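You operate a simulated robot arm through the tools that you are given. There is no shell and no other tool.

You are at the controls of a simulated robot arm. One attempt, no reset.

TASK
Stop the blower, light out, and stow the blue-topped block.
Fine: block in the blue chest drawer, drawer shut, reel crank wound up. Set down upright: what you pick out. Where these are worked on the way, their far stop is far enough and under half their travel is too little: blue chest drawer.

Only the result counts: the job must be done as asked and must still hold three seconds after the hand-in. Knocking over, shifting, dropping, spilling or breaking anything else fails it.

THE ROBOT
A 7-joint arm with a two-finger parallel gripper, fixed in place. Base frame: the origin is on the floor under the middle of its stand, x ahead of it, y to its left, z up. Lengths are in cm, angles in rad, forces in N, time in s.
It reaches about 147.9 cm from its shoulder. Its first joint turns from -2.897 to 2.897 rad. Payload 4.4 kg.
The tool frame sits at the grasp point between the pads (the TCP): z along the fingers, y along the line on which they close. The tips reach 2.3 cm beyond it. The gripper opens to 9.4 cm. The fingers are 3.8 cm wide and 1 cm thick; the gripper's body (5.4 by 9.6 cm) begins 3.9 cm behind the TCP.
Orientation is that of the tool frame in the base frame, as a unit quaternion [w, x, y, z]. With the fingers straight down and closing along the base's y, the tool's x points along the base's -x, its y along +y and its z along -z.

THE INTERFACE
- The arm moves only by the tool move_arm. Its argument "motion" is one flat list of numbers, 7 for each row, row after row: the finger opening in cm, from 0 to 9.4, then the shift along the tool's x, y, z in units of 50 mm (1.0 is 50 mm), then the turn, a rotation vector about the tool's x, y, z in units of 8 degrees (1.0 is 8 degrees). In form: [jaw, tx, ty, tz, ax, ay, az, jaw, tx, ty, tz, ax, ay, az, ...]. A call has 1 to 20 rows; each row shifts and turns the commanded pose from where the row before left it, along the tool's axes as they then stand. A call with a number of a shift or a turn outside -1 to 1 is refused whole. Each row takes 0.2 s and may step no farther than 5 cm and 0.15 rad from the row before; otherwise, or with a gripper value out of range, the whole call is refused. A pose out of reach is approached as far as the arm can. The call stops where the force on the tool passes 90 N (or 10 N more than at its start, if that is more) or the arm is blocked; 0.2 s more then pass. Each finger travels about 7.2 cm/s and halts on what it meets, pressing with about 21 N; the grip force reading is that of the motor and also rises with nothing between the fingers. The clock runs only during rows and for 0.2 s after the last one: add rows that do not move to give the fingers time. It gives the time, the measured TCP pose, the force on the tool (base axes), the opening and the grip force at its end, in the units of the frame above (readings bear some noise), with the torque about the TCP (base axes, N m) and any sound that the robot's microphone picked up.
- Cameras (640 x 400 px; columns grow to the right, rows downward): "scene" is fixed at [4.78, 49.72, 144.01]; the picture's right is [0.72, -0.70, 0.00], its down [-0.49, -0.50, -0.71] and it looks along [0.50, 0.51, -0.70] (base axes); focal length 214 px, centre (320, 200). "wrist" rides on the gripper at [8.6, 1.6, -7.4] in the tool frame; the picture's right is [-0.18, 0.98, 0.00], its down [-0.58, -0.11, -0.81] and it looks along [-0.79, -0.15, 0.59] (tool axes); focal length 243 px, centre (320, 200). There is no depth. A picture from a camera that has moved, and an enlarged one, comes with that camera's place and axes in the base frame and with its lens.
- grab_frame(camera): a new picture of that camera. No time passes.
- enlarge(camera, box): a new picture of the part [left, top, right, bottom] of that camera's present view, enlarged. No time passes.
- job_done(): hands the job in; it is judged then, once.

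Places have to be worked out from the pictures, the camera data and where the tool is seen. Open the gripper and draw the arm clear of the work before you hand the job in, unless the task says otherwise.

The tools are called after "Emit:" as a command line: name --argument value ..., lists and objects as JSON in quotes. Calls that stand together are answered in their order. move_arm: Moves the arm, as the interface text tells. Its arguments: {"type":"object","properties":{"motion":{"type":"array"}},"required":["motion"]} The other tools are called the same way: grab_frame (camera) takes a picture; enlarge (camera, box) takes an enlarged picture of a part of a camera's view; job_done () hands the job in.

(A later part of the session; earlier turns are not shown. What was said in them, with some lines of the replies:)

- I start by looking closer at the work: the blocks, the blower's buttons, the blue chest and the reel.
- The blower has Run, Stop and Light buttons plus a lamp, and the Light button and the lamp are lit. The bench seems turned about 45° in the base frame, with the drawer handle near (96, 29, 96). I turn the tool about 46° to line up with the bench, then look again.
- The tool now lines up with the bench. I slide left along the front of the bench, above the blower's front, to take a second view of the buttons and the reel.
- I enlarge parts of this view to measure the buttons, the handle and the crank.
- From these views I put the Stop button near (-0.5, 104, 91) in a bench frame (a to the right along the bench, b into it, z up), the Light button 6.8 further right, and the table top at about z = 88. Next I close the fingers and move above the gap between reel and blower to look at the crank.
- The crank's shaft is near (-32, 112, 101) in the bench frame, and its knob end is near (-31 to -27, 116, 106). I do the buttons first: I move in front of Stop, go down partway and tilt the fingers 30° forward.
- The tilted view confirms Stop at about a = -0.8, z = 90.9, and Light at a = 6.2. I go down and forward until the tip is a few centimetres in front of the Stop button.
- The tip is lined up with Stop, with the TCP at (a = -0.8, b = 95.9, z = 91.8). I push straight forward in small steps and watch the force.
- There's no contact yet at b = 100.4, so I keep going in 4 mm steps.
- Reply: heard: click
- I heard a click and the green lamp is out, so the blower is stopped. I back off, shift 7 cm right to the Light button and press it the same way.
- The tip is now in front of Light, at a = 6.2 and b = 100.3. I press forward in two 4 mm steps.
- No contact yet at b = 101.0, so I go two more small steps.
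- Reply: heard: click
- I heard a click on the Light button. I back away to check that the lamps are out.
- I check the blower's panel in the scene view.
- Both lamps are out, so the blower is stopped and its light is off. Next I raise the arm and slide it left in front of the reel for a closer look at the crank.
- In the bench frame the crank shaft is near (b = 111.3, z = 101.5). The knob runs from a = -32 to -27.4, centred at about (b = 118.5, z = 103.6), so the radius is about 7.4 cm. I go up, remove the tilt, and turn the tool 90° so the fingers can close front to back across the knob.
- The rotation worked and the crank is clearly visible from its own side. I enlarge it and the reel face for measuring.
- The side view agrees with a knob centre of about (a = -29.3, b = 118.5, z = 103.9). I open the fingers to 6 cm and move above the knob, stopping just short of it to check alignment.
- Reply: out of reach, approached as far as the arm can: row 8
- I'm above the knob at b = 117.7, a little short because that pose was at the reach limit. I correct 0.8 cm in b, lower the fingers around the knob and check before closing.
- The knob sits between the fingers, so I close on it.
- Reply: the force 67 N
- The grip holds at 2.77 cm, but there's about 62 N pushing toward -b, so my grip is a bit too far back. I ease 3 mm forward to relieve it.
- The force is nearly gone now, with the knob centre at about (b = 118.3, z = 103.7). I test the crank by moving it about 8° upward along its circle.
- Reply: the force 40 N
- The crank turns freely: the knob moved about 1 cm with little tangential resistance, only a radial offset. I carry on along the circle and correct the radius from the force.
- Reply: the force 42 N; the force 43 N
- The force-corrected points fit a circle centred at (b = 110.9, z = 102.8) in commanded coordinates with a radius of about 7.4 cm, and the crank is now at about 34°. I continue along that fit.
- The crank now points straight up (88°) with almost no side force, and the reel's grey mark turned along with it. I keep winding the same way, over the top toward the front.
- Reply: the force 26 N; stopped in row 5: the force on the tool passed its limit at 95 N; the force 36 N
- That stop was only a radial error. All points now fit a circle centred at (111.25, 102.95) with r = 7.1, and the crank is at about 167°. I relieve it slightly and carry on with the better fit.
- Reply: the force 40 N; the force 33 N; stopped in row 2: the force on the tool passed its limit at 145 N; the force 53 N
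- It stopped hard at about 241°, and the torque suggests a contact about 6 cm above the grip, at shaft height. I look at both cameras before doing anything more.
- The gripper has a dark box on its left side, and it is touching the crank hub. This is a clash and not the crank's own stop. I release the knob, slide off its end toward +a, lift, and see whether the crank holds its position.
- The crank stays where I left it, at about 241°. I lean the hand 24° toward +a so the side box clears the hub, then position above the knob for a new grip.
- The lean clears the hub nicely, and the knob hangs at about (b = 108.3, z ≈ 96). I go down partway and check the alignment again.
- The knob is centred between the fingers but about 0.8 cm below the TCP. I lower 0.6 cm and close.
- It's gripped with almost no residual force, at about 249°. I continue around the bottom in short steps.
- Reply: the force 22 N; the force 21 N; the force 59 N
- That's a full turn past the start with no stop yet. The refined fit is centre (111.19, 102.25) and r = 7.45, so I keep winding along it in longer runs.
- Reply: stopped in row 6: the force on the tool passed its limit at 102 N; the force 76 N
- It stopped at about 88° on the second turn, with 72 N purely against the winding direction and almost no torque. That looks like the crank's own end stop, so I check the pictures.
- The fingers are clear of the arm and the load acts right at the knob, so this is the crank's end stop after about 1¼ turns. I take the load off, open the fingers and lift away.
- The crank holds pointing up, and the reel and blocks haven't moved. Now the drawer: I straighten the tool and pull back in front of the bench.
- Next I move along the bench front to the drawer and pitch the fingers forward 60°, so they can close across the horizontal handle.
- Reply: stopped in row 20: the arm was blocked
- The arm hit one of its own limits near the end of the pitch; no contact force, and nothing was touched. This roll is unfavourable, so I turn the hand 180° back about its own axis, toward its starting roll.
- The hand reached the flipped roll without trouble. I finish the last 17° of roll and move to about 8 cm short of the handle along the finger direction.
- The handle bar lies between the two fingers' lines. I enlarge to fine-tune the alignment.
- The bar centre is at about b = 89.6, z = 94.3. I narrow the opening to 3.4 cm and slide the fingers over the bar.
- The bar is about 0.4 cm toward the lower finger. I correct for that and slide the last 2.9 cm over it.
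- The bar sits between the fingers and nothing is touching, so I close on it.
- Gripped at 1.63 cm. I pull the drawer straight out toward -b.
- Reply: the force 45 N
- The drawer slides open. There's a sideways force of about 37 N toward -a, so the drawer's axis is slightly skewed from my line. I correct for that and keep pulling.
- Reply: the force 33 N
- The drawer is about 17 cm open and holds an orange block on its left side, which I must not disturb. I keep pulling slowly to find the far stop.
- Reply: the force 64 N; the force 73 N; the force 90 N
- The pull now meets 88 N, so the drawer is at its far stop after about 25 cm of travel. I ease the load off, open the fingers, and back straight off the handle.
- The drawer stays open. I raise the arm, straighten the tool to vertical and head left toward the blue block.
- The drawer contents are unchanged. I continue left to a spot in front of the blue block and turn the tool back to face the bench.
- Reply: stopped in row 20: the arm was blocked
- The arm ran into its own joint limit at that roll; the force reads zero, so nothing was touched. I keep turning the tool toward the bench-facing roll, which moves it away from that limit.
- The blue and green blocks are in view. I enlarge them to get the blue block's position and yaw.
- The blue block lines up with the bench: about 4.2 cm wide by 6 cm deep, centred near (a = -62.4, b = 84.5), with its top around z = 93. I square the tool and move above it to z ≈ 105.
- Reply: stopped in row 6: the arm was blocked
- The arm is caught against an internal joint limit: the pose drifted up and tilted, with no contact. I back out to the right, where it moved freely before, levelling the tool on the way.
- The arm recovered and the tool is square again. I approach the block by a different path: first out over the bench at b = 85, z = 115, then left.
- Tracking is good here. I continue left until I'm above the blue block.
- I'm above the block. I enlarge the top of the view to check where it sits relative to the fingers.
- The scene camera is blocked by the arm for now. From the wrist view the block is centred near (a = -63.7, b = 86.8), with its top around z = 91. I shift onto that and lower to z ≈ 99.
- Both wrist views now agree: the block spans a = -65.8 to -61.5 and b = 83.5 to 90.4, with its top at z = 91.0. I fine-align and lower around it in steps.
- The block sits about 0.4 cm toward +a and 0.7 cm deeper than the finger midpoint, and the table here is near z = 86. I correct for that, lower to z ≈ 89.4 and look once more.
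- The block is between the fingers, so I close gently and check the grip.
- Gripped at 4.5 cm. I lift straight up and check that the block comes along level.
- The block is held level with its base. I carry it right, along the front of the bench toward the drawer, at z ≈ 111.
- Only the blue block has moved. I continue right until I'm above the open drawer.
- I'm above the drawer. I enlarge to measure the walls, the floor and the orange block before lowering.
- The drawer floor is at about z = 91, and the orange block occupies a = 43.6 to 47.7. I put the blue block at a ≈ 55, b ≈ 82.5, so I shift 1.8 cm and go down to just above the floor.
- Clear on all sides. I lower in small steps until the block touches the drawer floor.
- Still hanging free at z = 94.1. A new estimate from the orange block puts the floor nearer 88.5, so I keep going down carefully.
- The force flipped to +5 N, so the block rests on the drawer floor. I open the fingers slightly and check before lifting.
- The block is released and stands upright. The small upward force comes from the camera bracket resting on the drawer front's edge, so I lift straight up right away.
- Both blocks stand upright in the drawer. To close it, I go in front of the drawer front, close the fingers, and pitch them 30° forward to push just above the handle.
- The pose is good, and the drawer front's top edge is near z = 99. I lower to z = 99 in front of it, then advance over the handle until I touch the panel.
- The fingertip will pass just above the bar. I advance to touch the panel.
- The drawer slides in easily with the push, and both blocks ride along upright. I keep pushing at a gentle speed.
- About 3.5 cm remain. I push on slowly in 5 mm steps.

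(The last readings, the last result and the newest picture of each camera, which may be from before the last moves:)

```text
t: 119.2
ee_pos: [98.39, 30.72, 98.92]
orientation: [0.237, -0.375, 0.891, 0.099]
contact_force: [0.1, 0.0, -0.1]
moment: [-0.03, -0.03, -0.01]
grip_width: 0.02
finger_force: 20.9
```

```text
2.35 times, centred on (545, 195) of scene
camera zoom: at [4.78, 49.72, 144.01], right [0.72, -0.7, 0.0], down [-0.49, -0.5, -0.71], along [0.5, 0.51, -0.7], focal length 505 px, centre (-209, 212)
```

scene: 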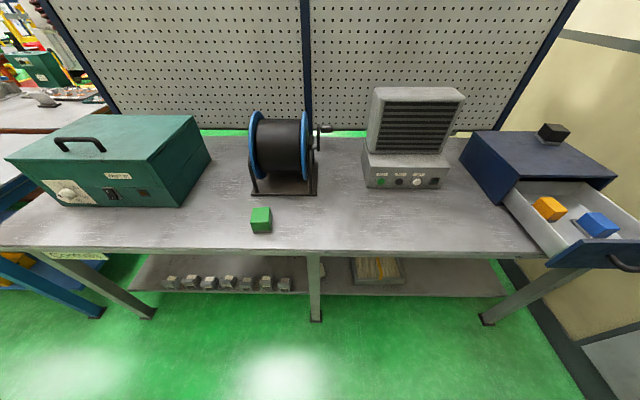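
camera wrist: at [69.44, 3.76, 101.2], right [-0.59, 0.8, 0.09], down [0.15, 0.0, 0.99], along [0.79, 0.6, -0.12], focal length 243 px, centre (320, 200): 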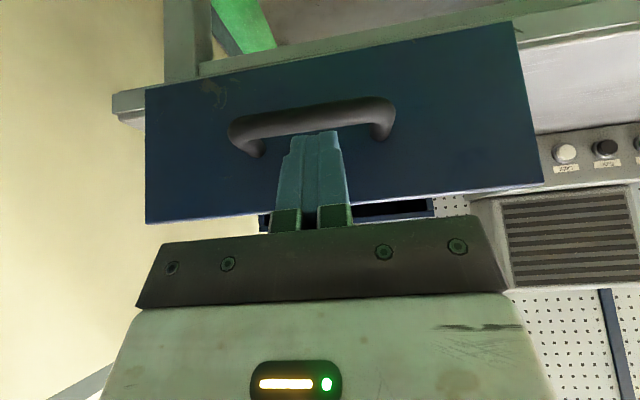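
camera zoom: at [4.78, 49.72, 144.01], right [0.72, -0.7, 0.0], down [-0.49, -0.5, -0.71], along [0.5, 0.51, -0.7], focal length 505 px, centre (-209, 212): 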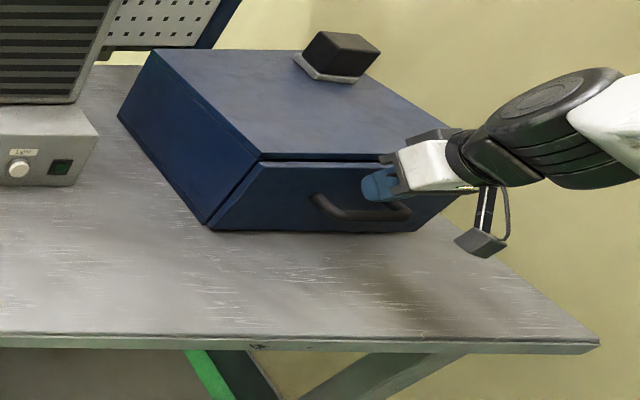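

Emit:
move_arm --motion '[0, -0.06, 0, 0.035, 0, 0, 0, 0, -0.06, 0, 0.035, 0, 0, 0, 0, -0.06, 0, 0.035, 0, 0, 0]'

Emit:
enlarge --camera "scene" --box '[450, 110, 630, 220]'

```text
t: 119.8
ee_pos: [98.7, 31.05, 98.96]
orientation: [0.236, -0.376, 0.891, 0.098]
contact_force: [-32.6, -22.8, 11.8]
moment: [0.11, 0.22, 0.18]
grip_width: 0.0
finger_force: 21.1
stopped in row 3: the force on the tool passed its limit at 109 N (the readings are from after the stop); the commanded pose is now the measured one
```

```text
3.56 times, centred on (540, 165) of scene
camera zoom: at [4.78, 49.72, 144.01], right [0.72, -0.7, 0.0], down [-0.49, -0.5, -0.71], along [0.5, 0.51, -0.7], focal length 763 px, centre (-462, 324)
```

zoom: 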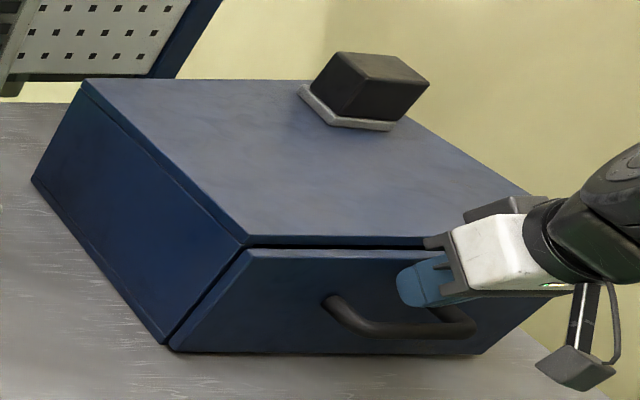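

The drawer is fully shut against its stop, and the chest and the dark block on top sit exactly as at the start. I back away and up.

Emit:
move_arm --motion '[0, 0.143, 0, -0.152, 0, 0, 0, 0, 0.43, 0, -0.456, 0, 0, 0, 0, 0.43, 0, -0.456, 0, 0, 0, 0, 0.43, 0, -0.456, 0, 0, 0, 0, 0.43, 0, -0.456, 0, 0, 0, 0, 0.43, 0, -0.456, 0, 0, 0, 0, 0.43, 0, -0.7, 0, 0, 0, 0, 0.2, 0, -0.8, 0, 0, 0, 5, 0.2, 0, -0.8, 0, 0, 0, 9.4, 0, 0, -0.8, 0, 0, 0, 9.4, 0, 0, 0, 0, 0, 0]'

Emit:
grab_frame --camera "scene"

Emit:
enlarge --camera "scene" --box '[450, 110, 630, 220]'

Emit:
enlarge --camera "scene" --box '[200, 80, 480, 240]'

```text
t: 122.2
ee_pos: [79.5, 11.63, 114.94]
orientation: [0.235, -0.375, 0.891, 0.098]
contact_force: [-0.7, -1.0, -0.2]
moment: [0.0, 0.02, 0.02]
grip_width: 9.42
finger_force: 0.0
```

```text
taken
```

scene: 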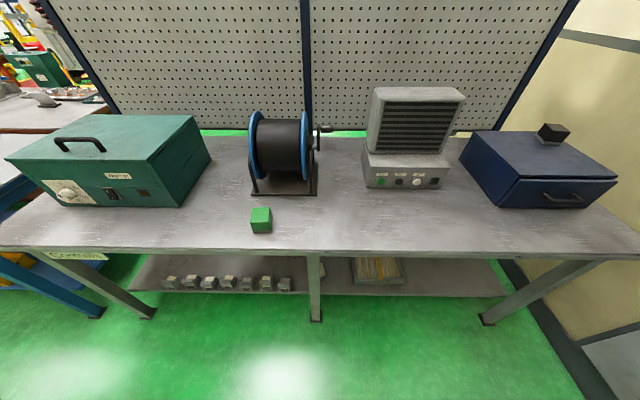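

```text
3.56 times, centred on (540, 165) of scene
camera zoom: at [4.78, 49.72, 144.01], right [0.72, -0.7, 0.0], down [-0.49, -0.5, -0.71], along [0.5, 0.51, -0.7], focal length 763 px, centre (-462, 324)
```

zoom: 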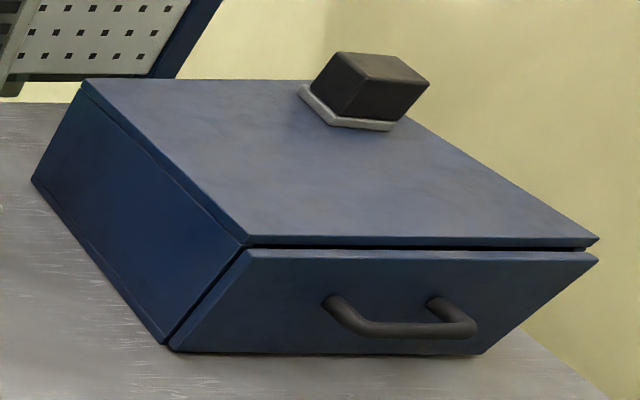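

```text
2.29 times, centred on (340, 160) of scene
camera zoom: at [4.78, 49.72, 144.01], right [0.72, -0.7, 0.0], down [-0.49, -0.5, -0.71], along [0.5, 0.51, -0.7], focal length 490 px, centre (274, 291)
```

zoom: 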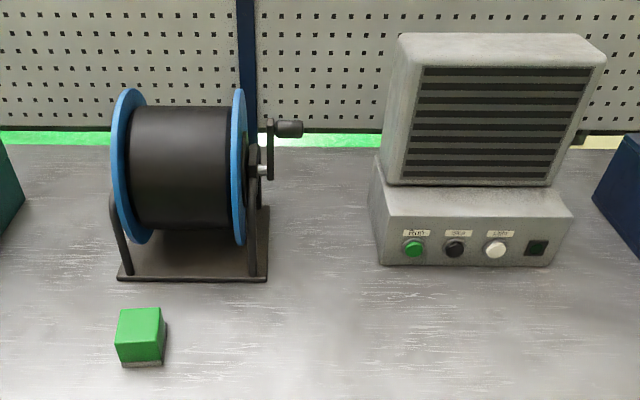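

Everything checks out:
- **Blower:** stopped, with its light and lamp dark.
- **Crank:** wound to its end stop and holding.
- **Blue block:** standing upright in the drawer, which is shut flush as at the start.
- **Other items:** the green block, dark block, reel and chest are unmoved.

The gripper is open and the arm is clear, so I hand the job in.

Emit:
job_done

```text
The job is handed in.
```

I've handed the job in. The blower is stopped with its light out, and the blue-topped block is in the shut blue chest drawer. I don't have a verdict from the judging yet.

- **Blower:** I pressed Stop and then Light. Each gave a click, and the light and the green lamp are both dark in the last picture.
- **Reel crank:** I wound it about 1¼ turns until it hit a hard stop, and it has stayed there since. I assumed the far stop in the direction it turned freely was "wound up", and I didn't test the other direction.
- **Drawer:** I opened it about 25 cm to its far stop. Then I pushed it closed until it met firm resistance, and it looks the same as it did at the start.
- **Blue block:** It was standing upright when last visible, just before the drawer closed. It dropped about 3 mm when released, because the camera bracket touched the drawer front before the block reached the floor. The drawer already held an orange block, which I left in place; it rode along with the drawer.
- **Other objects:** The green block, the dark block on the chest, the reel stand and the chest look unmoved.

The gripper is open and the arm is clear of the bench.
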